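You operate a simulated robot arm through the tools that you are given. There is no shell and no other tool.

Carry out the task below with a simulated robot arm. There is one attempt and no reset: what you move stays moved.

TASK
Fetch the right white cap and set it on the free end of the press bench. Then fetch the press jaw with the smallest size on its label from the floor of the jaw tray and set it on the small white board. Then take the silicone tin and leave it on the shelf under the press bench. Then take the soap tin and put it on the space between the two crates. Then push the right toolbox drawer shut. Then close the left toolbox drawer. Then take the chrome fitting and leave it on the top of the toolbox lid. Then take the white tin that says "cleaner" from the top of the trestle table and put it on the window sill. Then fetch the foam sleeve with the smallest size on its label from the top of the trestle table and set it on the brown board. Keep to this order. Set down upright: white tin.

The check looks at the end state, three seconds after you hand in, the way a careful person would. Anything else that was tipped, shoved, dropped, spilled or broken makes it a failure. A push-on lid holds only when it is set on centred and level and pressed home; a screw cap is set on level and turned clockwise until tight.

THE ROBOT
A 7-joint arm with a fingered hand on a trunk, on a base that moves. Base frame: it is fixed to the floor where the robot stands at the start and does not move with it; the origin is under the middle of the robot, x ahead of it, y to its left, z up. Units: mm, degrees, N and s.
With the tool pointing down near the work surface it reaches from about 400 to 720 mm from the robot's upright axis, wherever it stands. Its first joint turns from -166.0 to 166.0 degrees. Places, roughly: brown board (26x20x2 cm) [2600, -2000, 800]; chrome fitting (4x4x5 cm) [3800, -1300, 700]; foam sleeve [2250, -1750, 750]; free end of the press bench [800, -3600, 900]; left toolbox drawer [2900, -400, 100]; press jaw [-500, -3250, 1000]; right toolbox drawer [2900, -700, 100]; right white cap (5x5x4 cm) [500, -200, 500]; shelf under the press bench [200, -3600, 300]; silicone tin [500, -3250, 1000]; small white board (26x20x2 cm) [3900, -2700, 500]; soap tin [500, -3500, 1000]; space between the two crates (26x20 cm) [3980, -2400, 920]; top of the toolbox lid [3200, -600, 300]; white tin [2500, -1750, 750]; window sill (15x124 cm) [-1280, 120, 1080]. Payload 3.4 kg.
Tool frame: the origin (TCP) lies between the finger pads and is the grasp point; the fingertips stand 25 mm ahead of it; z points along the fingers, y is the line along which they close. The gripper opens to 88 mm; its body begins 29 mm behind the TCP. The gripper is a hand of 3 fingers: y runs from the thumb to the fingers, the wrist lies at [-13, -106, -174] in the tool frame.
Orientation is that of the tool frame in the base frame, as a unit quaternion [x, y, z, w]. With the fingers straight down and the wrist toward the robot, the tool's x, y and z point along [0, 1, 0], [1, 0, 0] and [0, 0, -1] of the base frame.

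THE INTERFACE
- The arm moves only by the tool jog_arm. Its argument "commands" is one flat list of numbers, 6 for each row, row after row: the shift along the tool's x, y, z in mm, then the turn, a rotation vector about the tool's x, y, z in degrees. In form: [tx, ty, tz, wx, wy, wz, tx, ty, tz, wx, wy, wz, ...]. A call has 1 to 20 rows; each row shifts and turns the commanded pose from where the row before left it, along the tool's axes as they then stand. Each row takes 0.2 s and may step no farther than 50 mm and 8.6 degrees from the row before; otherwise, the whole call is refused. Where a pose cannot be reached the arm comes as near as it can. A force on the tool above 40 N (or 10 N above the force at the start of the call, whichever is more), or a blocked arm, ends the call early, and 0.2 s more pass. In this call time passes only in rows, and 0.2 s behind the last. It gives the time, the measured TCP pose, the force on the tool (base axes), the opening and the grip force at its end, in the units of the frame above (readings bear some noise), with the torque about the TCP (base axes, N m) and any sound that the robot's microphone picked up.
- Cameras (640 x 400 px; columns grow to the right, rows downward): "scene" is now at [3, 114, 1249.4]; the picture's right is [-0.59, -0.80, 0.00], its down [-0.61, 0.45, -0.65] and it looks along [0.52, -0.38, -0.76] (base axes); focal length 278 px, centre (320, 200). "wrist" rides on the gripper at [58, -85, -99] in the tool frame; the picture's right is [-0.67, 0.35, -0.66], its down [-0.69, -0.63, 0.37] and it looks along [-0.29, 0.69, 0.66] (tool axes); focal length 261 px, centre (320, 200). There is no depth. A picture from a camera that has moved, and an enlarged one, comes with that camera's place and axes in the base frame and with its lens.
- grab_frame(camera): a new picture of that camera. No time passes.
- lift_body(by): slides the trunk up (or, below 0, down) by that many mm; the arm and the scene camera ride with it, the base frame stays. It gives what a move gives, with no picture.
- roll_base(legs): drives the robot by 1 to 6 legs, each [ahead, left, turn to the left] in mm, mm and degrees, along the robot's own axes; the way and the turn of a leg run together, so that a leg with both is an arc; at most 1500 mm and 180 degrees a leg. The arm and the cameras ride along, it lands a little off, and it stops where it bumps. It gives what a move gives.
- curl_fingers(index, middle, thumb_bend, thumb_turn): sets how far each is bent, from 0 (flat) to 100 (curled in); at 30 the hand is open as for a grip, at 70 the pads meet at the TCP. One left out holds its place. A second passes; each finger stops where it meets its share of the squeeze, and holds until it gets a number again. It is the only way to open and close the hand. It gives what a move gives, with no picture; readings hold the bend of each and the force on the fingers (four entries, about 0 where the hand has none), thumb and palm. thumb_turn goes from beside the hand (0) to across from the fingers (100), as for a grip.
- pan_tilt(pan, tilt): turns the head with the scene camera to pan (to the left, within 155 degrees either way) and tilt (down, from -29 to 69), counted from straight ahead of the robot. It gives what a move gives.
- close_up(camera, box): a new picture of the part [left, top, right, bottom] of that camera's present view, enlarged. No time passes.
- job_done(): hands the job in; it is judged then, once.

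Places have to be worked out from the pictures, the camera data and where the tool is seen. Open the gripper and draw the arm clear of the work before you hand the job in, unless the task says otherwise.

The tools are called after "Call:" as name(argument=value, ...) on one line, values as JSON. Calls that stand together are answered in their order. jog_arm: Moves the arm, as the interface text tells. Its arguments: {"type":"object","properties":{"commands":{"type":"array","items":{"type":"number"}}},"required":["commands"]} The other tools are called the same way: lift_body (by) moves the trunk up or down; curl_fingers (index, middle, thumb_bend, thumb_turn) moves the fingers one by one; roll_base (legs) drives the base; pan_tilt (pan, tilt) turns the head that bears the scene camera; grab_frame (camera) takes a picture; close_up (camera, box) takes an enlarged picture of a part of a camera's view; job_done () hands the job in.

At the start:

```text
clock: 0.0
tool_pos: [262.4, -214.5, 691.7]
orientation: [0.706, 0.708, 0.001, -0.001]
ft_force: [0.3, -0.3, -0.3]
wrist_torque: [0.01, 0.03, 0.03]
grip_width: 87.5
finger_force: 0.1
shape: jaw
bend: [30.0, 30.0, 30.0, 98.0]
finger forces: [0.1, 0.0, 0.1, 0.0, 0.1, 0.0]
trunk travel left (down, up): [-275.0, 315.0]
robot x, y, heading: [-3.9, -5.7, 0.1]
head pan, tilt (commanded): [-36.4, 49.7]
```

scene: 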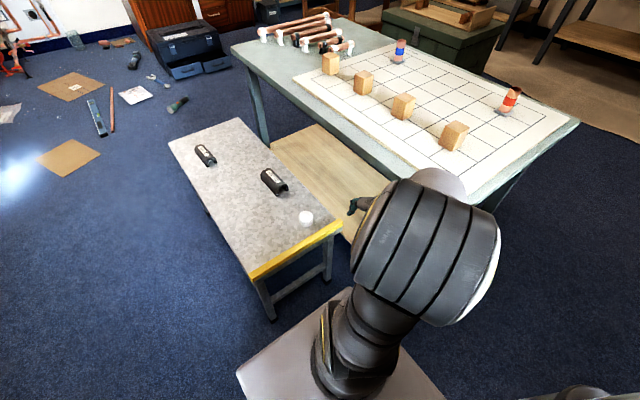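
wrist: 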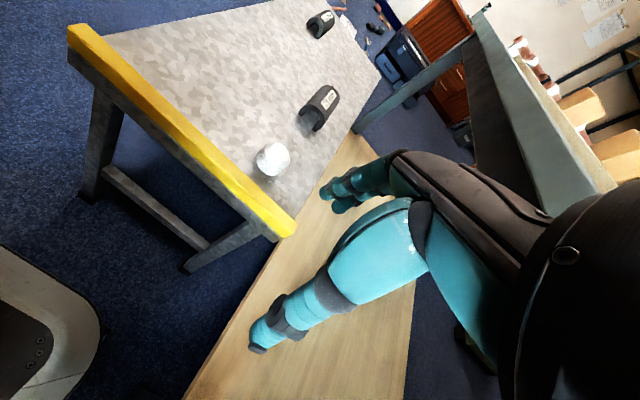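

I see a white cap on the grey bench ahead of the robot. Before moving anything, I look around with the head to learn the scene.

Call:
pan_tilt(pan=0, tilt=35)

Call:
grab_frame(camera="scene")

Call:
pan_tilt(pan=-50, tilt=15)

Call:
grab_frame(camera="scene")

Call:
pan_tilt(pan=-100, tilt=15)

Call:
grab_frame(camera="scene")

Call:
pan_tilt(pan=150, tilt=15)

Call:
grab_frame(camera="scene")

Call:
pan_tilt(pan=70, tilt=20)

Call:
grab_frame(camera="scene")

```text
clock: 1.0
tool_pos: [260.9, -215.4, 692.6]
orientation: [0.708, 0.707, 0.0, 0.0]
ft_force: [0.5, -0.3, 0.7]
wrist_torque: [0.02, 0.01, -0.03]
grip_width: 87.8
finger_force: 0.1
shape: jaw
bend: [30.0, 30.0, 30.0, 98.0]
finger forces: [0.0, 0.1, 0.0, 0.0, 0.1, 0.1]
trunk travel left (down, up): [-275.0, 315.0]
robot x, y, heading: [-0.5, -0.6, -0.2]
head pan, tilt (commanded): [0.0, 35.0]
```

```text
taken
camera scene: at [28.9, 159.8, 1270.7], right [0.0, -1.0, 0.0], down [-0.57, 0.0, -0.82], along [0.82, 0.0, -0.57], focal length 278 px, centre (320, 200)
```

scene: 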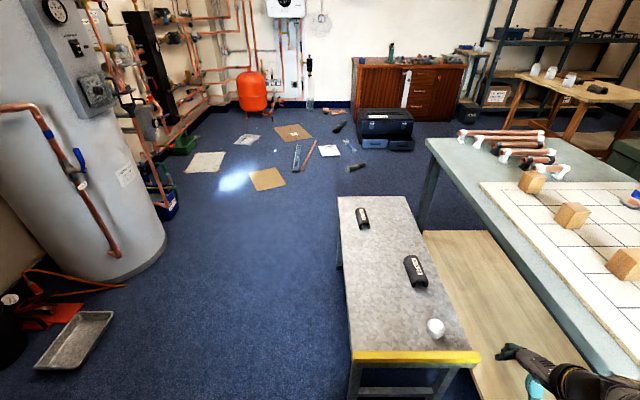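

```text
clock: 2.2
tool_pos: [262.1, -214.8, 691.5]
orientation: [0.707, 0.707, 0.0, 0.0]
ft_force: [-0.1, -0.5, 0.1]
wrist_torque: [0.01, 0.0, 0.0]
grip_width: 87.6
finger_force: 0.0
shape: jaw
bend: [30.0, 30.0, 30.0, 98.0]
finger forces: [0.0, 0.0, 0.1, 0.0, 0.0, 0.0]
trunk travel left (down, up): [-275.0, 315.0]
robot x, y, heading: [1.8, -1.8, -0.0]
head pan, tilt (commanded): [-50.0, 15.0]
```

```text
taken
camera scene: at [0.9, 88.4, 1302.7], right [-0.77, -0.64, 0.0], down [-0.17, 0.2, -0.97], along [0.62, -0.74, -0.26], focal length 278 px, centre (320, 200)
```

scene: 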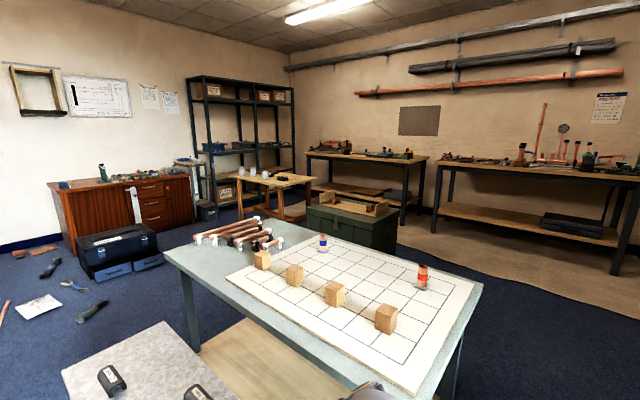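

```text
clock: 3.4
tool_pos: [262.2, -214.7, 691.0]
orientation: [0.707, 0.707, 0.0, 0.0]
ft_force: [0.0, 0.2, -1.1]
wrist_torque: [0.02, 0.0, 0.02]
grip_width: 87.9
finger_force: 0.1
shape: jaw
bend: [30.0, 30.0, 30.0, 98.0]
finger forces: [0.1, 0.1, 0.1, 0.0, 0.0, 0.0]
trunk travel left (down, up): [-275.0, 315.0]
robot x, y, heading: [-0.7, -0.9, 0.1]
head pan, tilt (commanded): [-100.0, 15.0]
```

```text
taken
camera scene: at [-75.3, 67.9, 1302.7], right [-0.98, 0.17, 0.0], down [0.04, 0.25, -0.97], along [-0.17, -0.95, -0.26], focal length 278 px, centre (320, 200)
```

scene: 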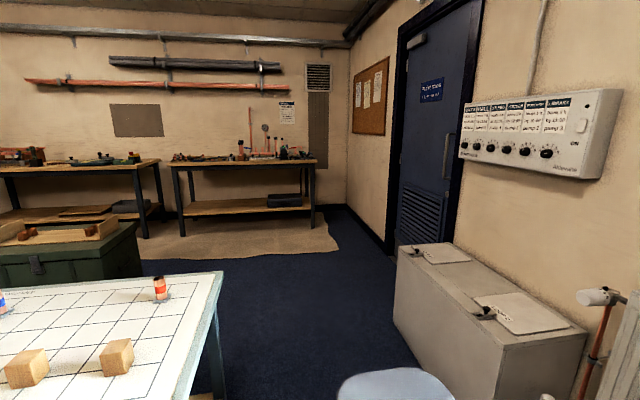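

```text
clock: 6.9
tool_pos: [262.4, -215.1, 691.9]
orientation: [0.707, 0.707, 0.001, 0.0]
ft_force: [-0.6, -0.8, 0.6]
wrist_torque: [-0.03, -0.01, 0.01]
grip_width: 87.4
finger_force: 0.0
shape: jaw
bend: [30.0, 30.0, 30.0, 98.0]
finger forces: [0.1, 0.0, 0.0, 0.0, 0.0, 0.0]
trunk travel left (down, up): [-275.0, 315.0]
robot x, y, heading: [1.9, 0.6, -0.2]
head pan, tilt (commanded): [150.0, 15.0]
```

```text
taken
camera scene: at [-140.0, 206.6, 1302.7], right [0.5, 0.87, 0.0], down [0.22, -0.13, -0.97], along [-0.84, 0.48, -0.26], focal length 278 px, centre (320, 200)
```

scene: 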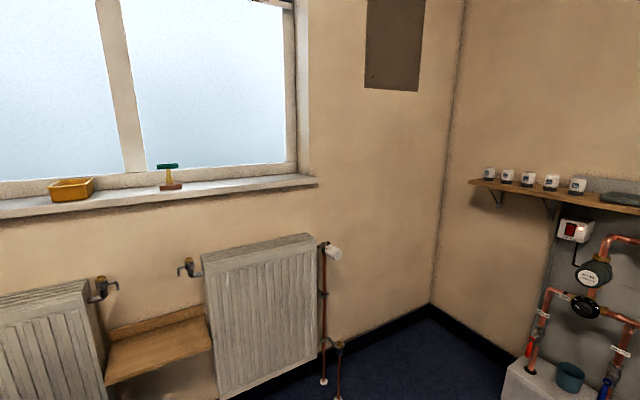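

```text
clock: 8.4
tool_pos: [261.5, -216.0, 692.8]
orientation: [0.707, 0.707, -0.001, -0.001]
ft_force: [0.3, 0.2, 0.1]
wrist_torque: [-0.02, 0.0, -0.01]
grip_width: 87.9
finger_force: 0.0
shape: jaw
bend: [30.0, 30.0, 30.0, 98.0]
finger forces: [0.0, 0.1, 0.0, 0.0, 0.0, 0.0]
trunk travel left (down, up): [-275.0, 315.0]
robot x, y, heading: [2.8, -2.1, 0.0]
head pan, tilt (commanded): [70.0, 20.0]
```

```text
taken
camera scene: at [-27.4, 247.4, 1294.6], right [0.94, -0.34, 0.0], down [-0.12, -0.32, -0.94], along [0.32, 0.88, -0.34], focal length 278 px, centre (320, 200)
```

scene: 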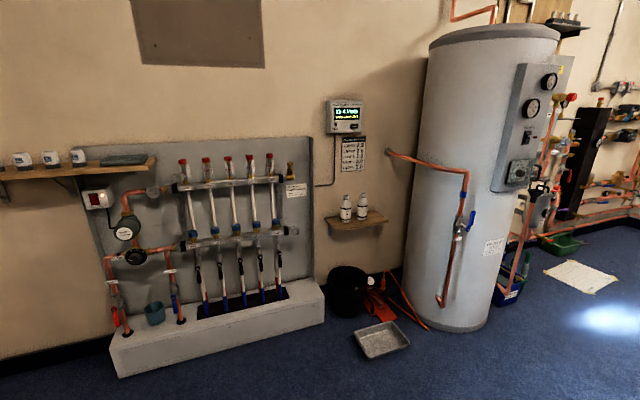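

The room layout is becoming clear. I look closer at the grey low bench and the cap.

Call:
pan_tilt(pan=-15, tilt=50)

Call:
grab_frame(camera="scene")

Call:
close_up(camera="scene", box=[240, 100, 480, 250])

Call:
close_up(camera="wrist", box=[160, 60, 400, 210])

```text
clock: 10.0
tool_pos: [261.6, -215.3, 691.8]
orientation: [0.707, 0.707, -0.001, 0.0]
ft_force: [-0.3, 0.5, -0.2]
wrist_torque: [0.03, -0.06, 0.02]
grip_width: 87.8
finger_force: 0.1
shape: jaw
bend: [30.0, 30.0, 30.0, 98.0]
finger forces: [0.1, 0.0, 0.0, 0.0, 0.1, 0.0]
trunk travel left (down, up): [-275.0, 315.0]
robot x, y, heading: [-0.7, -1.2, 0.1]
head pan, tilt (commanded): [-15.0, 50.0]
```

```text
taken
camera scene: at [15.2, 140.0, 1249.0], right [-0.26, -0.97, 0.0], down [-0.74, 0.2, -0.64], along [0.62, -0.17, -0.77], focal length 278 px, centre (320, 200)
```

scene: 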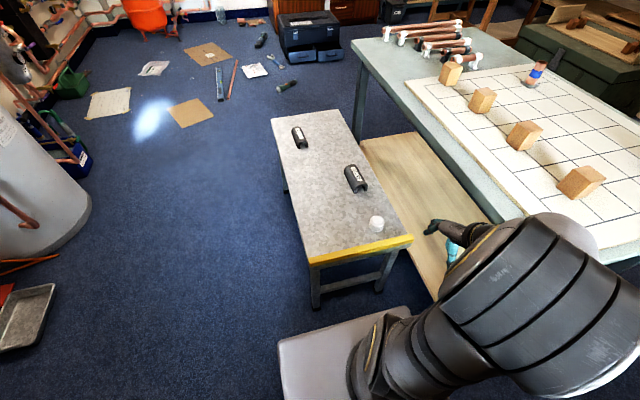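

```text
2.67 times, centred on (360, 175) of scene
camera zoom: at [15.2, 140.0, 1249.0], right [-0.26, -0.97, 0.0], down [-0.74, 0.2, -0.64], along [0.62, -0.17, -0.77], focal length 742 px, centre (213, 267)
```

zoom: 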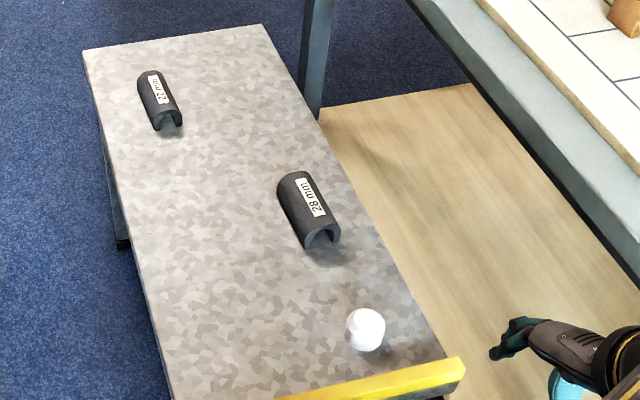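

```text
2.67 times, centred on (280, 135) of wrist
camera zoom: at [176.6, -156.2, 791.8], right [0.35, -0.67, 0.66], down [-0.63, -0.69, -0.37], along [0.69, -0.29, -0.66], focal length 695 px, centre (427, 373)
```

zoom: 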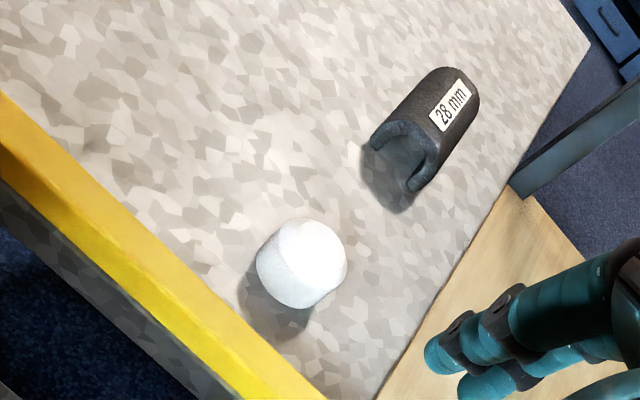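

The cap triangulates to about [484, -182, 487] on the bench (top about z 467). I move the open hand above it.

Call:
jog_arm(commands=[6.6, 44.4, 0, 0, 0, 0, 6.6, 44.4, 0, 0, 0, 0, 6.6, 44.4, 0, 0, 0, 0, 6.6, 44.4, 0, 0, 0, 0, 6.6, 44.4, 0, 0, 0, 0, 0, 0, 45, 0, 0, 0, 0, 0, 45, 0, 0, 0, 0, 0, 40, 0, 0, 0])

Call:
grab_frame(camera="wrist")

Call:
grab_frame(camera="scene")

```text
clock: 11.8
tool_pos: [486.9, -179.6, 562.7]
orientation: [0.708, 0.707, 0.001, 0.0]
ft_force: [-0.1, 0.0, -0.4]
wrist_torque: [-0.03, 0.0, 0.03]
grip_width: 87.5
finger_force: 0.0
shape: jaw
bend: [30.0, 30.0, 30.0, 98.0]
finger forces: [0.0, 0.0, 0.0, 0.0, 0.0, 0.0]
trunk travel left (down, up): [-275.0, 315.0]
robot x, y, heading: [1.2, -0.9, 0.1]
head pan, tilt (commanded): [-15.0, 50.0]
```

```text
taken
camera wrist: at [400.6, -121.6, 662.0], right [0.35, -0.67, 0.66], down [-0.63, -0.68, -0.37], along [0.69, -0.29, -0.66], focal length 261 px, centre (320, 200)
```

wrist: 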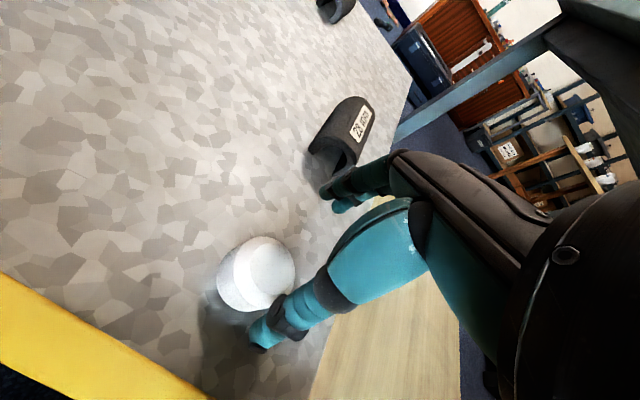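

```text
taken
camera scene: at [15.2, 140.1, 1249.0], right [-0.26, -0.97, 0.0], down [-0.74, 0.2, -0.64], along [0.62, -0.17, -0.77], focal length 278 px, centre (320, 200)
```

scene: 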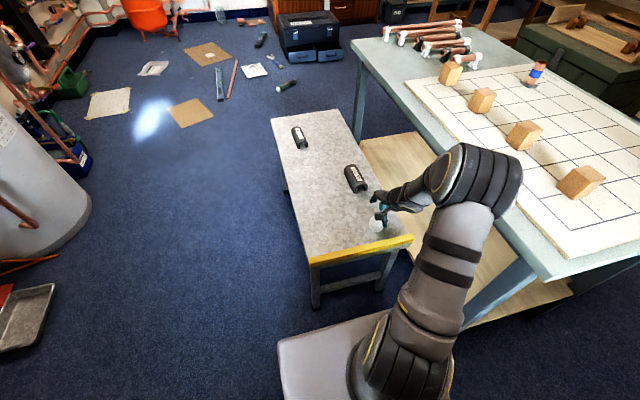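

The cap sits under the TCP at about [482, -182]. I lower the open hand around it.

Call:
jog_arm(commands=[0, -2, 25, 0, 0, 0, 0, 0, 25, 0, 0, 0, 0, 0, 14, 0, 0, 0])

Call:
close_up(camera="scene", box=[320, 160, 440, 235])

Call:
grab_frame(camera="wrist")

```text
clock: 12.6
tool_pos: [482.7, -182.6, 502.9]
orientation: [0.707, 0.707, 0.004, 0.004]
ft_force: [-4.0, 2.4, 32.5]
wrist_torque: [-0.16, -1.26, 0.04]
grip_width: 85.6
finger_force: 0.0
shape: jaw
bend: [30.0, 30.0, 30.0, 98.0]
finger forces: [0.8, 27.9, 0.0, 0.0, 3.5, 0.0]
trunk travel left (down, up): [-275.0, 315.0]
robot x, y, heading: [0.7, -3.7, -0.1]
head pan, tilt (commanded): [-15.0, 50.0]
```

```text
5.33 times, centred on (380, 198) of scene
camera zoom: at [12.3, 141.1, 1249.7], right [-0.26, -0.97, 0.0], down [-0.74, 0.2, -0.64], along [0.62, -0.17, -0.76], focal length 1484 px, centre (0, 213)
```

zoom: 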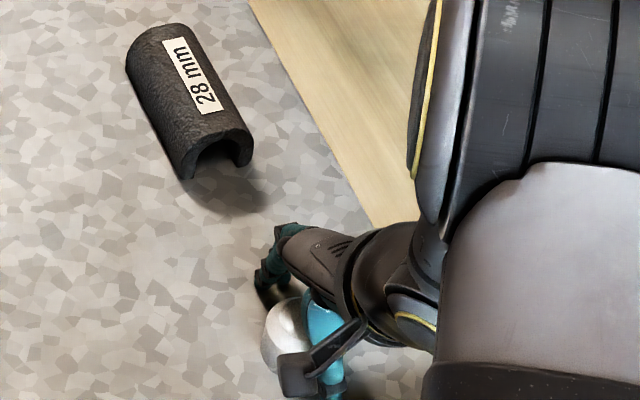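

```text
taken
camera wrist: at [397.5, -123.7, 601.4], right [0.34, -0.67, 0.66], down [-0.62, -0.69, -0.37], along [0.7, -0.29, -0.65], focal length 261 px, centre (320, 200)
```

wrist: 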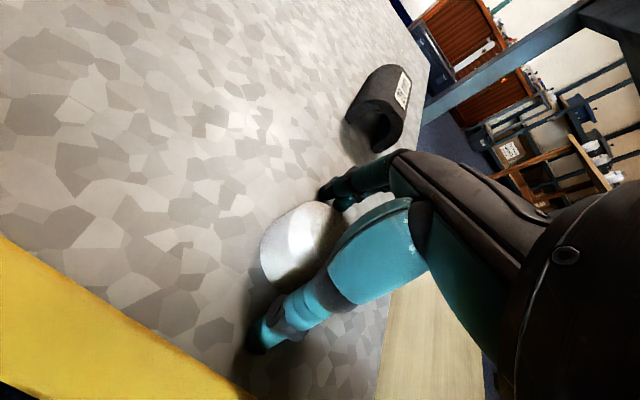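

The middle finger tip has met the bench top (about 28 N). I back off 4 mm and close on the cap.

Call:
jog_arm(commands=[0, 0, -4, 0, 0, 0])

Call:
curl_fingers(index=45, middle=45, thumb_bend=45)

Call:
grab_frame(camera="wrist")

```text
clock: 13.0
tool_pos: [482.1, -181.8, 502.5]
orientation: [0.707, 0.707, 0.001, 0.002]
ft_force: [-2.0, 0.8, 21.2]
wrist_torque: [-0.13, -0.96, 0.06]
grip_width: 85.7
finger_force: 0.1
shape: jaw
bend: [30.0, 30.0, 31.0, 98.0]
finger forces: [0.4, 19.1, 0.0, 0.0, 1.6, 0.1]
trunk travel left (down, up): [-275.0, 315.0]
robot x, y, heading: [-1.0, -2.8, 0.1]
head pan, tilt (commanded): [-15.0, 50.0]
```

```text
clock: 14.0
tool_pos: [481.5, -183.0, 505.1]
orientation: [0.707, 0.707, 0.002, 0.003]
ft_force: [3.2, 0.4, 39.1]
wrist_torque: [-0.14, -1.25, 0.07]
grip_width: 67.5
finger_force: 19.5
shape: fingers
bend: [38.0, 29.0, 40.0, 98.0]
finger forces: [6.2, 24.1, 0.1, 0.1, 8.8, 0.0]
trunk travel left (down, up): [-275.0, 315.0]
robot x, y, heading: [1.9, -2.3, 0.2]
head pan, tilt (commanded): [-15.0, 50.0]
```

```text
taken
camera wrist: at [396.4, -123.2, 603.9], right [0.34, -0.67, 0.66], down [-0.63, -0.69, -0.37], along [0.7, -0.29, -0.66], focal length 261 px, centre (320, 200)
```

wrist: 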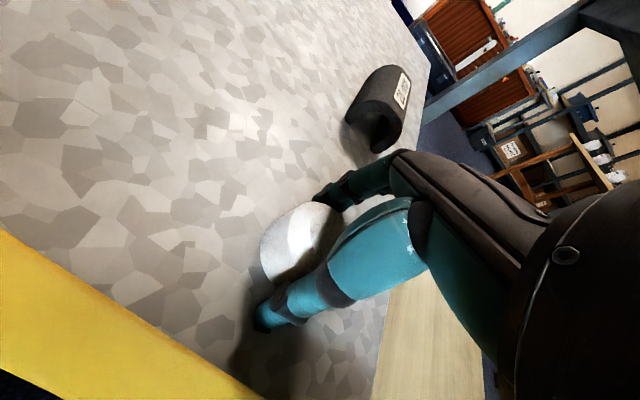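

The middle finger is still pressing on the bench as it curls. I open again, lift 6 mm more and re-close.

Call:
curl_fingers(index=32, middle=30, thumb_bend=32)

Call:
jog_arm(commands=[0, 0, -6, 0, 0, 0])

Call:
close_up(camera="scene", box=[320, 160, 440, 235])

```text
clock: 15.0
tool_pos: [482.1, -181.6, 503.9]
orientation: [0.707, 0.707, 0.001, 0.002]
ft_force: [2.2, 1.0, 34.5]
wrist_torque: [-0.06, -0.33, 0.0]
grip_width: 75.9
finger_force: 17.0
shape: fingers
bend: [33.0, 30.0, 35.0, 98.0]
finger forces: [2.0, 16.7, 0.0, 0.0, 15.3, 0.0]
trunk travel left (down, up): [-275.0, 315.0]
robot x, y, heading: [0.8, 1.7, -0.1]
head pan, tilt (commanded): [-15.0, 50.0]
```

```text
clock: 15.4
tool_pos: [479.8, -180.0, 505.2]
orientation: [0.708, 0.707, -0.002, -0.002]
ft_force: [0.2, 0.7, 0.5]
wrist_torque: [-0.02, -0.03, 0.03]
grip_width: 80.5
finger_force: 0.1
shape: fingers
bend: [32.0, 29.0, 32.0, 98.0]
finger forces: [0.0, 0.7, 0.1, 0.1, 0.0, 0.1]
trunk travel left (down, up): [-275.0, 315.0]
robot x, y, heading: [0.2, -1.1, 0.1]
head pan, tilt (commanded): [-15.0, 50.0]
```

```text
5.33 times, centred on (380, 198) of scene
camera zoom: at [15.2, 140.0, 1248.3], right [-0.26, -0.97, 0.0], down [-0.74, 0.2, -0.64], along [0.62, -0.17, -0.77], focal length 1484 px, centre (0, 213)
```

zoom: 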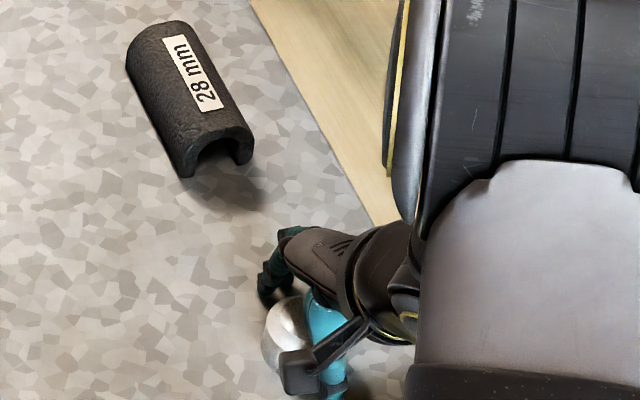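

Contact is relieved at z≈506. I rise 5 mm more for curl clearance and close on the cap.

Call:
jog_arm(commands=[0, 2, -5, 0, 0, 0])

Call:
curl_fingers(index=52, middle=52, thumb_bend=52)

Call:
grab_frame(camera="wrist")

Call:
close_up(camera="scene", box=[320, 160, 440, 235])

```text
clock: 15.8
tool_pos: [482.2, -182.0, 512.4]
orientation: [0.707, 0.707, 0.0, -0.001]
ft_force: [0.3, -1.1, 1.3]
wrist_torque: [0.03, 0.01, 0.01]
grip_width: 80.8
finger_force: 0.1
shape: fingers
bend: [32.0, 30.0, 32.0, 98.0]
finger forces: [0.0, 0.0, 0.1, 0.0, 0.1, 0.1]
trunk travel left (down, up): [-275.0, 315.0]
robot x, y, heading: [-0.0, -6.0, -0.2]
head pan, tilt (commanded): [-15.0, 50.0]
```

```text
clock: 16.8
tool_pos: [484.3, -181.9, 514.2]
orientation: [0.708, 0.707, 0.0, 0.001]
ft_force: [0.2, -0.2, -0.7]
wrist_torque: [0.03, -0.01, 0.01]
grip_width: 42.2
finger_force: 2.1
shape: fingers
bend: [50.0, 51.0, 50.0, 97.0]
finger forces: [1.3, 0.9, 0.0, 0.1, 2.2, 0.0]
trunk travel left (down, up): [-275.0, 315.0]
robot x, y, heading: [1.8, -1.2, 0.0]
head pan, tilt (commanded): [-15.0, 50.0]
```

```text
taken
camera wrist: at [398.6, -123.2, 613.3], right [0.35, -0.67, 0.66], down [-0.63, -0.69, -0.37], along [0.69, -0.29, -0.66], focal length 261 px, centre (320, 200)
```

wrist: 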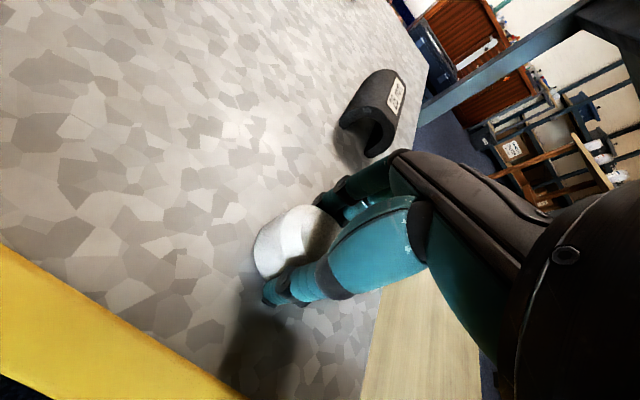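

```text
5.33 times, centred on (380, 198) of scene
camera zoom: at [15.3, 140.0, 1249.0], right [-0.26, -0.97, 0.0], down [-0.74, 0.2, -0.64], along [0.62, -0.17, -0.77], focal length 1484 px, centre (0, 213)
```

zoom: 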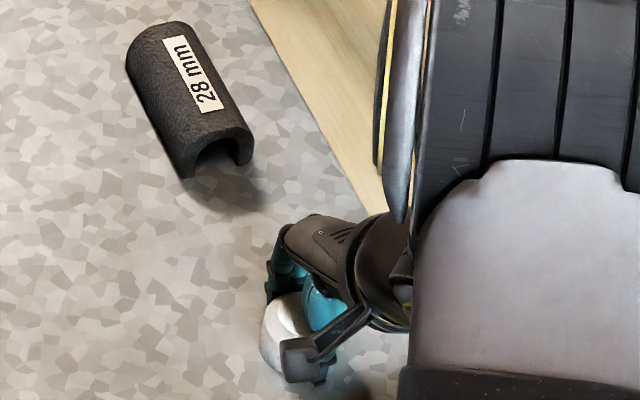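

The fingers touch the cap lightly at about 42 mm width. I squeeze a bit more before lifting.

Call:
curl_fingers(index=60, middle=60, thumb_bend=60)

Call:
jog_arm(commands=[0, 0, -15, 0, 0, 0, 0, 0, -25, 0, 0, 0])

Call:
grab_frame(camera="wrist")

Call:
close_up(camera="scene", box=[320, 140, 440, 215])

```text
clock: 17.8
tool_pos: [483.8, -182.6, 513.1]
orientation: [0.707, 0.707, 0.0, 0.0]
ft_force: [-0.5, -0.7, -0.1]
wrist_torque: [-0.03, -0.02, -0.01]
grip_width: 40.3
finger_force: 9.3
shape: fingers
bend: [52.0, 55.0, 50.0, 97.0]
finger forces: [5.0, 3.7, 0.1, 0.0, 8.8, 0.0]
trunk travel left (down, up): [-275.0, 315.0]
robot x, y, heading: [-0.8, 2.9, 0.0]
head pan, tilt (commanded): [-15.0, 50.0]
```

```text
clock: 18.4
tool_pos: [483.6, -181.5, 553.1]
orientation: [0.707, 0.707, 0.0, 0.0]
ft_force: [0.0, -0.2, 0.0]
wrist_torque: [-0.01, 0.01, 0.03]
grip_width: 40.7
finger_force: 8.6
shape: fingers
bend: [52.0, 55.0, 50.0, 97.0]
finger forces: [4.9, 3.5, 0.0, 0.1, 8.8, 0.1]
trunk travel left (down, up): [-275.0, 315.0]
robot x, y, heading: [0.1, -1.1, -0.1]
head pan, tilt (commanded): [-15.0, 50.0]
```

```text
taken
camera wrist: at [398.2, -122.8, 652.6], right [0.35, -0.67, 0.66], down [-0.63, -0.69, -0.37], along [0.69, -0.29, -0.66], focal length 261 px, centre (320, 200)
```

wrist: 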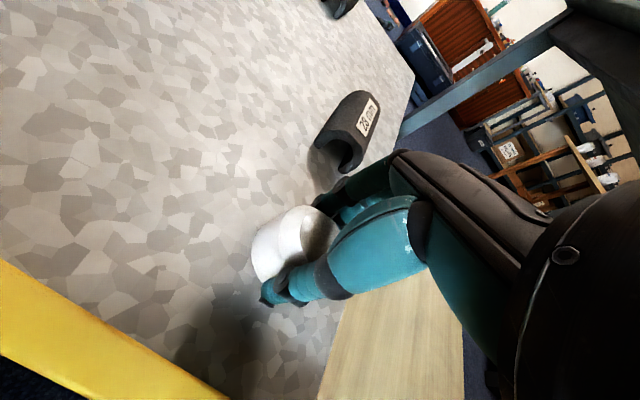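

```text
5.33 times, centred on (380, 178) of scene
camera zoom: at [15.4, 139.9, 1248.9], right [-0.26, -0.97, 0.0], down [-0.74, 0.2, -0.64], along [0.62, -0.17, -0.77], focal length 1484 px, centre (0, 320)
```

zoom: 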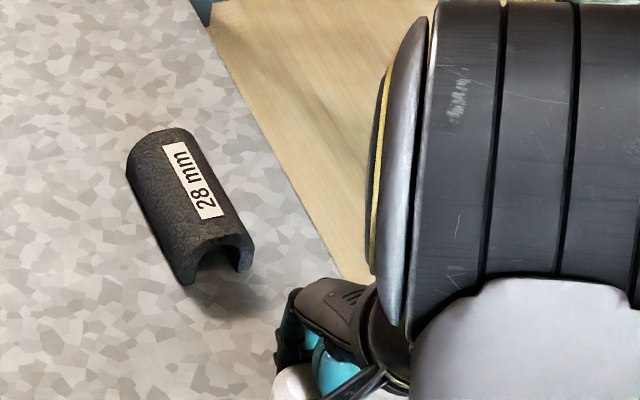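

The cap came up with the hand. I check the hold in a close-up.

Call:
close_up(camera="wrist", box=[220, 180, 380, 320])

```text
2.86 times, centred on (300, 250) of wrist
camera zoom: at [398.2, -122.8, 652.6], right [0.35, -0.67, 0.66], down [-0.63, -0.69, -0.37], along [0.69, -0.29, -0.66], focal length 745 px, centre (377, 57)
```

zoom: 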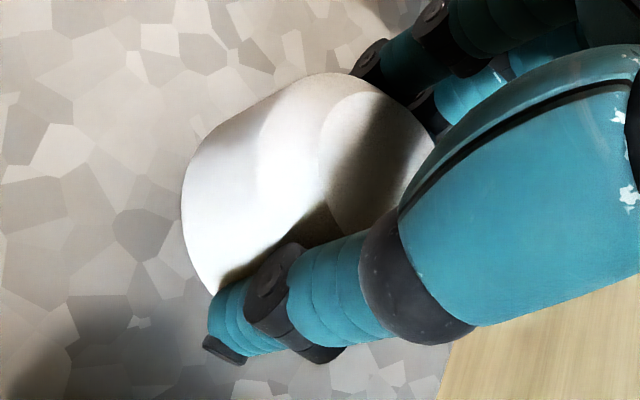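

The cap is firmly held, standing upright in the grip. I raise the hand and retract to the travel pose.

Call:
jog_arm(commands=[0, 0, -45, 0, 0, 0, 0, 0, -45, 0, 0, 0, 0, 0, -45, 0, 0, 0, -5, -40, -5, 0, 0, 0, -5, -40, -5, 0, 0, 0, -5, -40, 0, 0, 0, 0, -5, -40, 0, 0, 0, 0, -5, -40, 0, 0, 0, 0])

Call:
pan_tilt(pan=-90, tilt=35)

Call:
grab_frame(camera="scene")

Call:
pan_tilt(pan=-140, tilt=35)

Call:
grab_frame(camera="scene")

```text
clock: 20.2
tool_pos: [282.9, -206.5, 698.1]
orientation: [0.707, 0.707, 0.0, 0.0]
ft_force: [-0.2, 0.1, -0.4]
wrist_torque: [0.03, -0.01, 0.0]
grip_width: 40.2
finger_force: 8.5
shape: fingers
bend: [52.0, 55.0, 51.0, 97.0]
finger forces: [5.0, 3.6, 0.1, 0.0, 8.5, 0.0]
trunk travel left (down, up): [-275.0, 315.0]
robot x, y, heading: [0.3, -1.3, 0.1]
head pan, tilt (commanded): [-15.0, 50.0]
```

```text
clock: 21.7
tool_pos: [284.0, -206.4, 698.1]
orientation: [0.707, 0.707, 0.0, 0.0]
ft_force: [0.1, 1.3, 0.1]
wrist_torque: [-0.02, 0.03, -0.01]
grip_width: 40.3
finger_force: 8.6
shape: fingers
bend: [52.0, 55.0, 51.0, 97.0]
finger forces: [4.9, 3.7, 0.1, 0.0, 8.5, 0.1]
trunk travel left (down, up): [-275.0, 315.0]
robot x, y, heading: [-1.3, 0.1, -0.1]
head pan, tilt (commanded): [-90.0, 35.0]
```

```text
taken
camera scene: at [-59.1, 71.8, 1270.7], right [-1.0, 0.0, 0.0], down [0.0, 0.57, -0.82], along [0.0, -0.82, -0.57], focal length 278 px, centre (320, 200)
```

scene: 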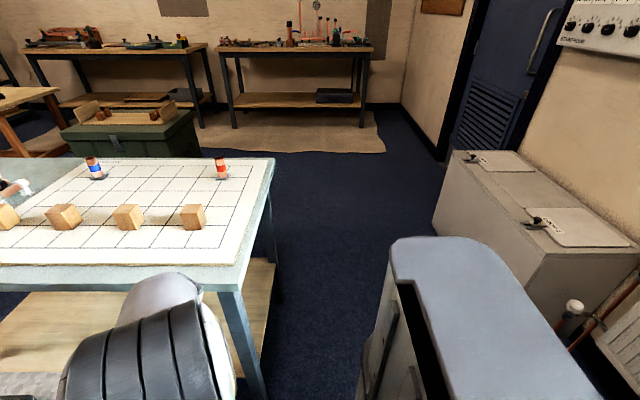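

```text
clock: 22.9
tool_pos: [283.9, -207.2, 698.2]
orientation: [0.707, 0.707, 0.0, 0.0]
ft_force: [-0.8, 0.7, -0.3]
wrist_torque: [0.01, -0.01, 0.02]
grip_width: 40.1
finger_force: 8.3
shape: fingers
bend: [52.0, 55.0, 51.0, 97.0]
finger forces: [5.0, 3.6, 0.0, 0.0, 8.5, 0.0]
trunk travel left (down, up): [-275.0, 315.0]
robot x, y, heading: [-3.3, 3.4, -0.2]
head pan, tilt (commanded): [-140.0, 35.0]
```

```text
taken
camera scene: at [-126.6, 103.2, 1270.7], right [-0.64, 0.77, 0.0], down [0.44, 0.37, -0.82], along [-0.63, -0.53, -0.57], focal length 278 px, centre (320, 200)
```

scene: 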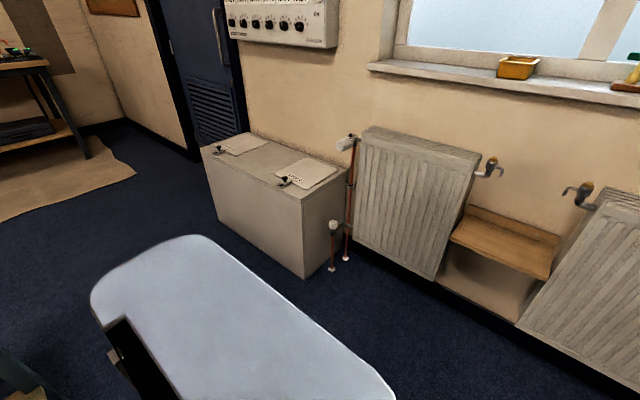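

The blue-grey column at lower right is the robot's own trunk; the corridor between the table (edge x≈115) and the grey box (x≈-870) is about 980 mm wide. I back off to x≈-370, turn to face the press bench and drive along it.

Call:
roll_base(legs=[[-370, 0, 0], [0, 0, -90]])

Call:
pan_tilt(pan=0, tilt=30)

Call:
grab_frame(camera="scene")

```text
clock: 29.0
tool_pos: [-577.1, -279.5, 697.8]
orientation: [1.0, -0.006, 0.001, 0.001]
ft_force: [0.1, 0.0, -0.6]
wrist_torque: [0.0, -0.04, -0.01]
grip_width: 40.0
finger_force: 8.3
shape: fingers
bend: [52.0, 56.0, 51.0, 97.0]
finger forces: [4.9, 3.5, 0.0, 0.0, 8.3, 0.0]
trunk travel left (down, up): [-275.0, 315.0]
robot x, y, heading: [-366.2, 0.1, -90.7]
head pan, tilt (commanded): [-140.0, 35.0]
```

```text
clock: 31.3
tool_pos: [-576.4, -280.1, 698.5]
orientation: [1.0, -0.006, -0.001, 0.0]
ft_force: [0.0, 0.3, 0.6]
wrist_torque: [0.01, -0.03, 0.01]
grip_width: 40.3
finger_force: 8.9
shape: fingers
bend: [52.0, 56.0, 51.0, 97.0]
finger forces: [4.9, 3.6, 0.1, 0.0, 8.4, 0.0]
trunk travel left (down, up): [-275.0, 315.0]
robot x, y, heading: [-367.3, -0.8, -90.5]
head pan, tilt (commanded): [0.0, 30.0]
```

```text
taken
camera scene: at [-208.1, -29.1, 1278.5], right [-1.0, 0.01, 0.0], down [0.01, 0.5, -0.87], along [-0.01, -0.87, -0.5], focal length 278 px, centre (320, 200)
```

scene: 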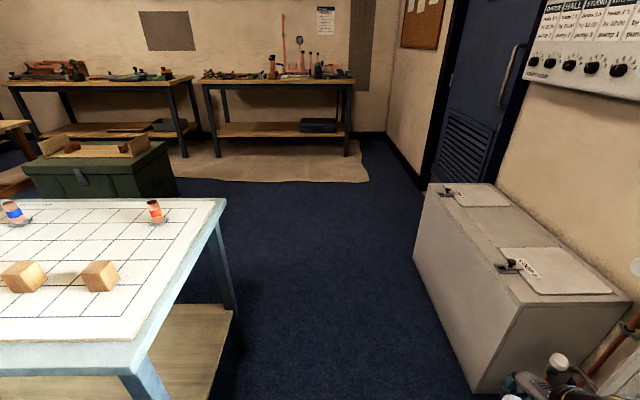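

The corridor ahead is clear. I drive toward the press bench.

Call:
roll_base(legs=[[300, 40, 0], [1200, 0, 0], [900, 0, 0]])

Call:
grab_frame(camera="scene")

Call:
pan_tilt(pan=40, tilt=25)

Call:
grab_frame(camera="scene")

```text
clock: 43.4
tool_pos: [-562.9, -2699.6, 697.2]
orientation: [1.0, -0.007, 0.0, 0.0]
ft_force: [-0.3, 0.0, -0.4]
wrist_torque: [0.01, -0.02, 0.0]
grip_width: 40.2
finger_force: 8.2
shape: fingers
bend: [52.0, 56.0, 51.0, 97.0]
finger forces: [4.8, 3.6, 0.0, 0.1, 8.5, 0.0]
trunk travel left (down, up): [-275.0, 315.0]
robot x, y, heading: [-355.3, -2418.8, -91.0]
head pan, tilt (commanded): [0.0, 30.0]
```

```text
taken
camera scene: at [-194.6, -2449.4, 1278.5], right [-1.0, 0.02, 0.0], down [0.01, 0.5, -0.87], along [-0.01, -0.87, -0.5], focal length 278 px, centre (320, 200)
```

scene: 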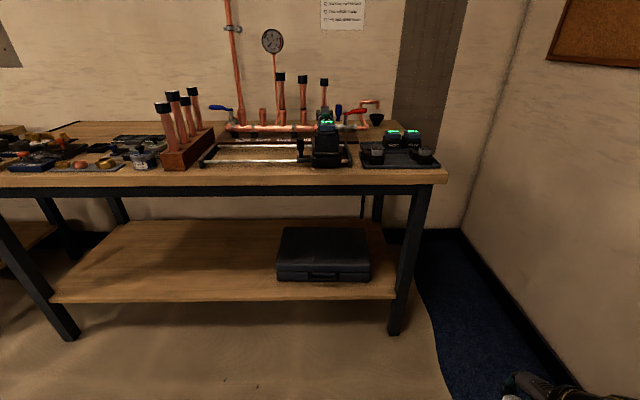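

```text
clock: 44.5
tool_pos: [-563.9, -2698.9, 697.6]
orientation: [1.0, -0.008, 0.0, 0.001]
ft_force: [-0.9, 1.3, 0.0]
wrist_torque: [0.02, 0.02, 0.01]
grip_width: 40.1
finger_force: 8.5
shape: fingers
bend: [52.0, 56.0, 51.0, 97.0]
finger forces: [4.9, 3.4, 0.0, 0.0, 8.4, 0.0]
trunk travel left (down, up): [-275.0, 315.0]
robot x, y, heading: [-351.7, -2422.7, -90.6]
head pan, tilt (commanded): [40.0, 25.0]
```

```text
taken
camera scene: at [-135.1, -2430.6, 1286.5], right [-0.78, -0.63, 0.0], down [-0.27, 0.33, -0.91], along [0.57, -0.7, -0.42], focal length 278 px, centre (320, 200)
```

scene: 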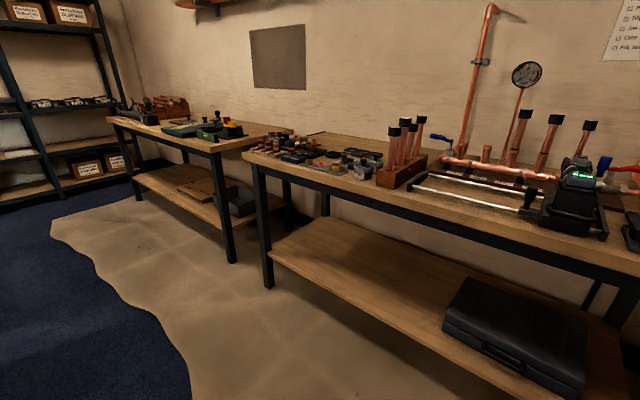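

I'm about 850 mm from the bench. I zoom into its left end and right end.

Call:
close_up(camera="scene", box=[220, 100, 460, 250])

Call:
close_up(camera="scene", box=[400, 80, 640, 230])

```text
2.67 times, centred on (340, 175) of scene
camera zoom: at [-135.1, -2430.6, 1286.5], right [-0.78, -0.63, 0.0], down [-0.27, 0.33, -0.91], along [0.57, -0.7, -0.42], focal length 742 px, centre (267, 267)
```

zoom: 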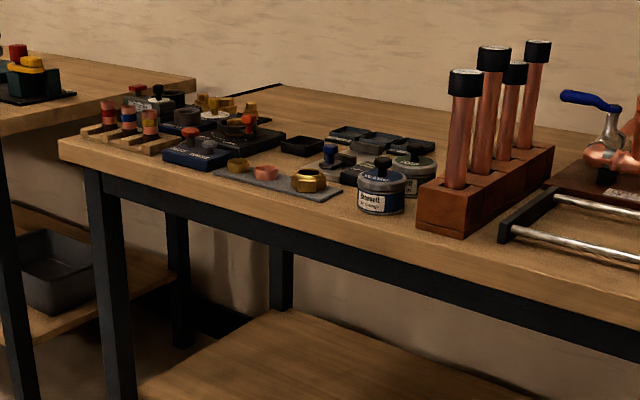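

```text
2.67 times, centred on (520, 155) of scene
camera zoom: at [-135.1, -2430.6, 1286.5], right [-0.78, -0.63, 0.0], down [-0.27, 0.33, -0.91], along [0.57, -0.7, -0.42], focal length 742 px, centre (-213, 320)
```

zoom: 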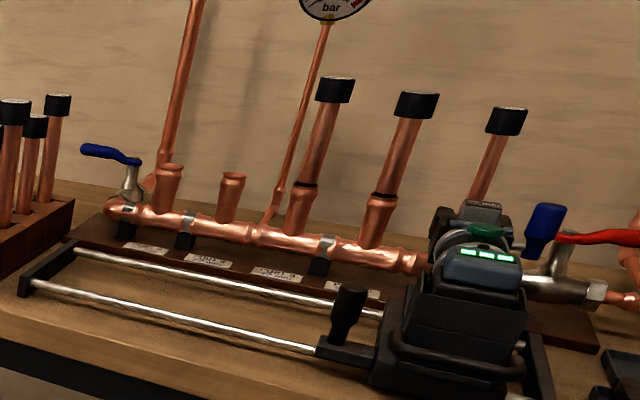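

The two tins and the free part of the bench are at its left (+x) end. I raise the trunk for a better view and slide left along the bench.

Call:
lift_body(by=280)

Call:
roll_base(legs=[[0, 900, 0]])

Call:
pan_tilt(pan=0, tilt=35)

Call:
grab_frame(camera="scene")

Call:
pan_tilt(pan=60, tilt=35)

Call:
grab_frame(camera="scene")

```text
clock: 47.3
tool_pos: [-564.6, -2699.3, 977.8]
orientation: [1.0, -0.008, -0.001, -0.001]
ft_force: [0.0, 0.4, -0.8]
wrist_torque: [-0.02, -0.01, 0.0]
grip_width: 40.0
finger_force: 9.1
shape: fingers
bend: [52.0, 56.0, 51.0, 97.0]
finger forces: [5.0, 3.5, 0.1, 0.1, 8.4, 0.0]
trunk travel left (down, up): [-555.0, 35.0]
robot x, y, heading: [-352.4, -2416.8, -90.9]
head pan, tilt (commanded): [40.0, 25.0]
```

```text
clock: 52.0
tool_pos: [328.4, -2714.9, 978.8]
orientation: [1.0, -0.013, 0.0, -0.001]
ft_force: [-0.7, -0.5, -0.2]
wrist_torque: [0.04, -0.03, 0.01]
grip_width: 40.1
finger_force: 7.4
shape: fingers
bend: [52.0, 56.0, 51.0, 97.0]
finger forces: [4.9, 3.5, 0.1, 0.0, 8.4, 0.0]
trunk travel left (down, up): [-555.0, 35.0]
robot x, y, heading: [540.1, -2435.0, -91.6]
head pan, tilt (commanded): [40.0, 25.0]
```

```text
clock: 53.1
tool_pos: [329.0, -2715.4, 977.7]
orientation: [1.0, -0.013, 0.0, 0.0]
ft_force: [-0.1, -0.4, 0.2]
wrist_torque: [0.01, -0.03, 0.03]
grip_width: 39.9
finger_force: 8.5
shape: fingers
bend: [52.0, 56.0, 51.0, 97.0]
finger forces: [4.9, 3.5, 0.1, 0.0, 8.4, 0.0]
trunk travel left (down, up): [-555.0, 35.0]
robot x, y, heading: [544.4, -2438.6, -91.2]
head pan, tilt (commanded): [0.0, 35.0]
```

```text
taken
camera scene: at [700.7, -2467.2, 1550.7], right [-1.0, 0.02, 0.0], down [0.01, 0.57, -0.82], along [-0.02, -0.82, -0.57], focal length 278 px, centre (320, 200)
```

scene: 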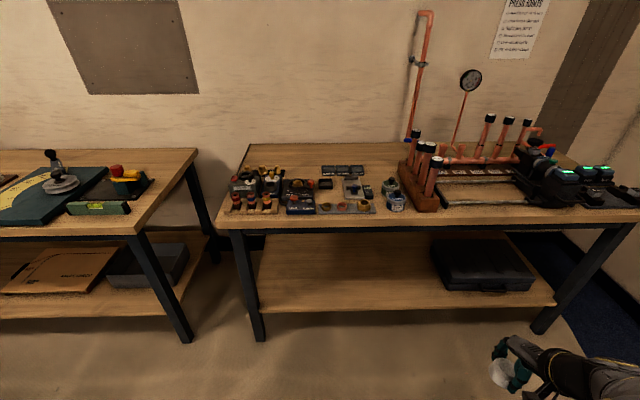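

```text
clock: 54.4
tool_pos: [327.7, -2716.4, 977.7]
orientation: [1.0, -0.013, 0.0, 0.0]
ft_force: [-0.4, -0.4, -0.6]
wrist_torque: [0.02, 0.02, 0.04]
grip_width: 40.2
finger_force: 8.5
shape: fingers
bend: [52.0, 56.0, 51.0, 97.0]
finger forces: [5.0, 3.5, 0.0, 0.0, 8.4, 0.1]
trunk travel left (down, up): [-555.0, 35.0]
robot x, y, heading: [540.4, -2437.8, -91.6]
head pan, tilt (commanded): [60.0, 35.0]
```

```text
taken
camera scene: at [778.0, -2425.1, 1550.7], right [-0.52, -0.85, 0.0], down [-0.49, 0.3, -0.82], along [0.7, -0.43, -0.57], focal length 278 px, centre (320, 200)
```

scene: 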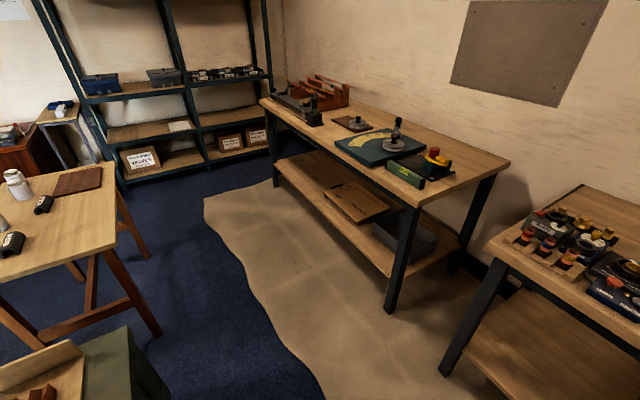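

I now see the bench from above; zoom into its left end to find the free area and the tins.

Call:
pan_tilt(pan=0, tilt=35)

Call:
close_up(camera="scene", box=[210, 125, 450, 275])

Call:
close_up(camera="scene", box=[400, 105, 640, 255])

```text
clock: 55.7
tool_pos: [327.7, -2715.4, 978.6]
orientation: [1.0, -0.013, 0.0, 0.0]
ft_force: [-0.6, 0.4, -0.7]
wrist_torque: [0.01, 0.0, 0.02]
grip_width: 40.2
finger_force: 8.9
shape: fingers
bend: [52.0, 56.0, 51.0, 97.0]
finger forces: [4.9, 3.5, 0.0, 0.0, 8.4, 0.0]
trunk travel left (down, up): [-555.0, 35.0]
robot x, y, heading: [542.8, -2433.4, -91.5]
head pan, tilt (commanded): [0.0, 35.0]
```

```text
2.67 times, centred on (330, 200) of scene
camera zoom: at [700.7, -2467.2, 1550.7], right [-1.0, 0.02, 0.0], down [0.01, 0.57, -0.82], along [-0.02, -0.82, -0.57], focal length 742 px, centre (293, 200)
```

zoom: 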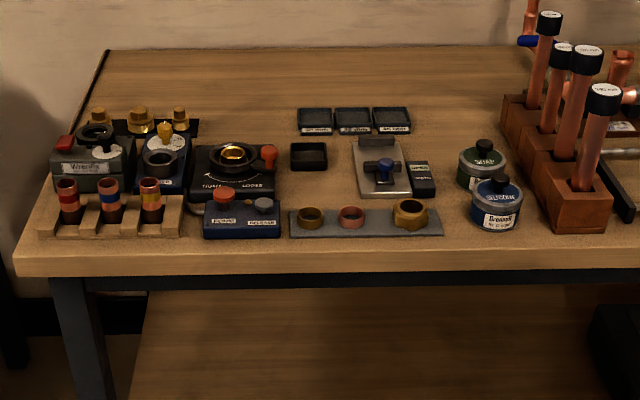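

```text
2.67 times, centred on (520, 180) of scene
camera zoom: at [700.7, -2467.2, 1550.7], right [-1.0, 0.02, 0.0], down [0.01, 0.57, -0.82], along [-0.02, -0.82, -0.57], focal length 742 px, centre (-213, 253)
```

zoom: 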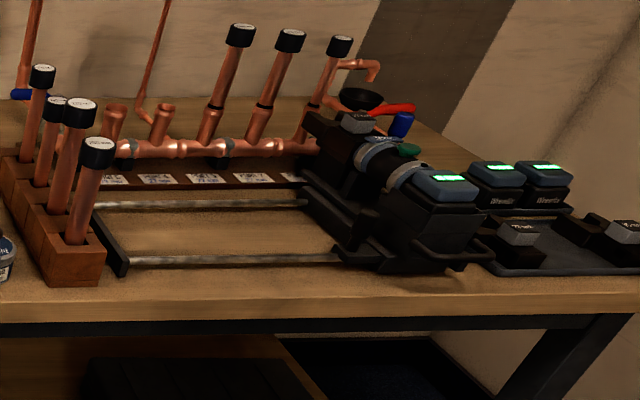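

Comparing the two views, the silicone tin centre is about [388, -3336, 934], so the bench top is near z 900. The bare area of the free end is behind the display items, around [800, -3720]. I lift the hand clear and drive closer.

Call:
jog_arm(commands=[0, 0, -40, 0, 0, 0, 0, 0, -40, 0, 0, 0, 0, 0, -40, 0, 0, 0])

Call:
roll_base(legs=[[0, 0, 1.3], [440, 230, 0]])

Call:
pan_tilt(pan=0, tilt=45)

Call:
grab_frame(camera="scene")

Call:
grab_frame(camera="wrist")

```text
clock: 56.5
tool_pos: [328.9, -2712.6, 1097.8]
orientation: [1.0, -0.014, 0.0, 0.0]
ft_force: [-0.9, -0.9, -1.1]
wrist_torque: [-0.02, -0.01, -0.04]
grip_width: 39.9
finger_force: 8.4
shape: fingers
bend: [52.0, 56.0, 51.0, 97.0]
finger forces: [4.9, 3.5, 0.0, 0.1, 8.2, 0.0]
trunk travel left (down, up): [-555.0, 35.0]
robot x, y, heading: [543.3, -2436.7, -91.4]
head pan, tilt (commanded): [0.0, 35.0]
```

```text
clock: 59.8
tool_pos: [567.0, -3160.0, 1097.1]
orientation: [1.0, 0.001, 0.0, 0.0]
ft_force: [1.1, 0.2, -0.3]
wrist_torque: [-0.01, -0.02, 0.02]
grip_width: 39.8
finger_force: 8.4
shape: fingers
bend: [52.0, 56.0, 51.0, 97.0]
finger forces: [5.0, 3.5, 0.0, 0.0, 8.3, 0.0]
trunk travel left (down, up): [-555.0, 35.0]
robot x, y, heading: [774.5, -2876.7, -90.0]
head pan, tilt (commanded): [0.0, 35.0]
```

```text
clock: 60.5
tool_pos: [566.0, -3159.6, 1096.7]
orientation: [1.0, 0.001, 0.001, 0.0]
ft_force: [0.1, -0.3, -0.2]
wrist_torque: [0.02, 0.02, -0.02]
grip_width: 39.9
finger_force: 8.1
shape: fingers
bend: [52.0, 56.0, 51.0, 97.0]
finger forces: [5.0, 3.6, 0.0, 0.0, 8.2, 0.0]
trunk travel left (down, up): [-555.0, 35.0]
robot x, y, heading: [772.0, -2876.6, -89.8]
head pan, tilt (commanded): [0.0, 45.0]
```

```text
taken
camera scene: at [932.1, -2896.8, 1535.9], right [-1.0, 0.0, 0.0], down [0.0, 0.71, -0.71], along [0.0, -0.71, -0.71], focal length 278 px, centre (320, 200)
```

scene: 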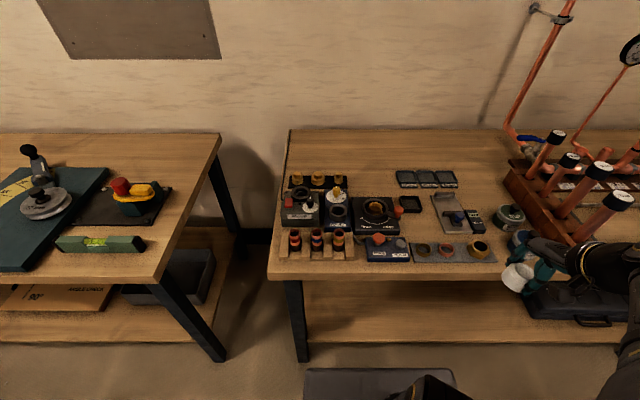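

```text
taken
camera wrist: at [624.0, -3073.9, 1196.7], right [-0.67, -0.35, 0.66], down [-0.69, 0.63, -0.37], along [-0.28, -0.69, -0.66], focal length 261 px, centre (320, 200)
```

wrist: 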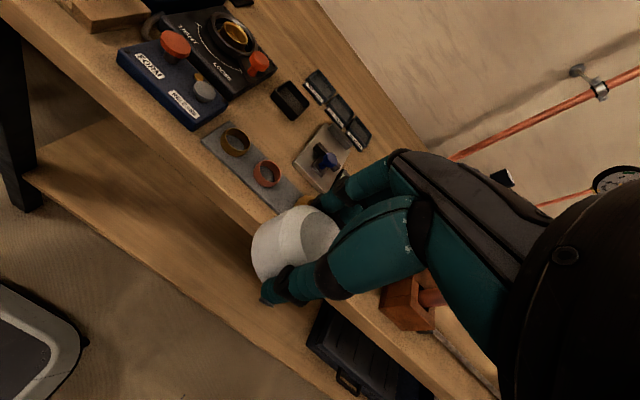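

The bare spot behind the dial box around [760, -3680] is clear on all sides. I drive 90 mm closer, then reach out toward it at safe height.

Call:
roll_base(legs=[[92, 0, 0]])

Call:
jog_arm(commands=[-30, 45, 0, 0, 0, 0, -30, 45, 0, 0, 0, 0, -30, 40, 0, 0, 0, 0, -30, 40, 0, 0, 0, 0, -30, 40, 0, 0, 0, 0, -30, 40, 0, 0, 0, 0])

Call:
grab_frame(camera="wrist")

Call:
grab_frame(camera="scene")

```text
clock: 61.6
tool_pos: [566.7, -3252.5, 1095.9]
orientation: [1.0, 0.001, -0.001, 0.0]
ft_force: [0.0, -0.5, -1.3]
wrist_torque: [0.05, 0.03, -0.02]
grip_width: 39.9
finger_force: 8.4
shape: fingers
bend: [52.0, 56.0, 51.0, 97.0]
finger forces: [4.9, 3.5, 0.1, 0.1, 8.2, 0.1]
trunk travel left (down, up): [-555.0, 35.0]
robot x, y, heading: [772.9, -2972.1, -90.3]
head pan, tilt (commanded): [0.0, 45.0]
```

```text
refused: row 1 steps farther than a row can; nothing moved
```

```text
taken
camera wrist: at [624.4, -3167.1, 1196.5], right [-0.67, -0.35, 0.66], down [-0.69, 0.63, -0.37], along [-0.28, -0.69, -0.66], focal length 261 px, centre (320, 200)
```

wrist: 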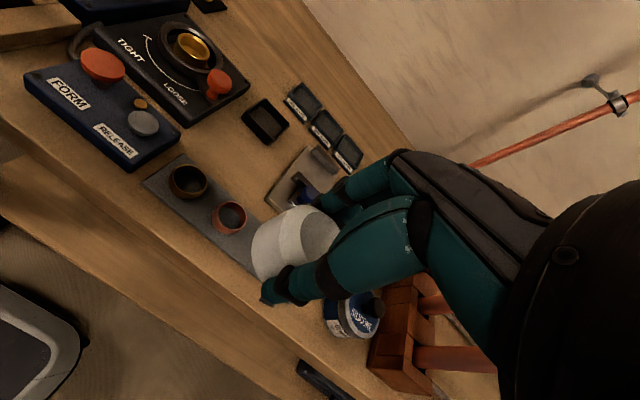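

```text
taken
camera scene: at [932.3, -2989.9, 1535.9], right [-1.0, 0.0, 0.0], down [0.0, 0.71, -0.71], along [0.0, -0.71, -0.71], focal length 278 px, centre (320, 200)
```

scene: 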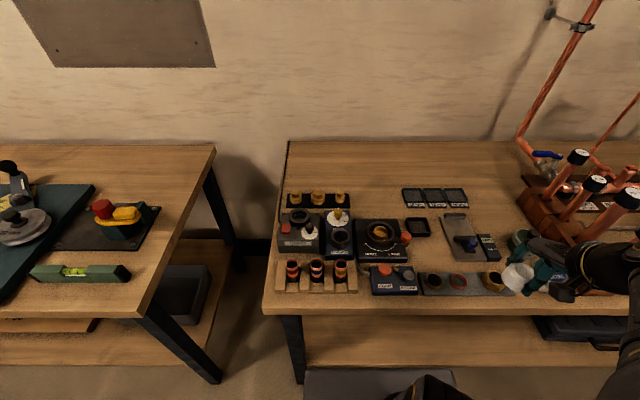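

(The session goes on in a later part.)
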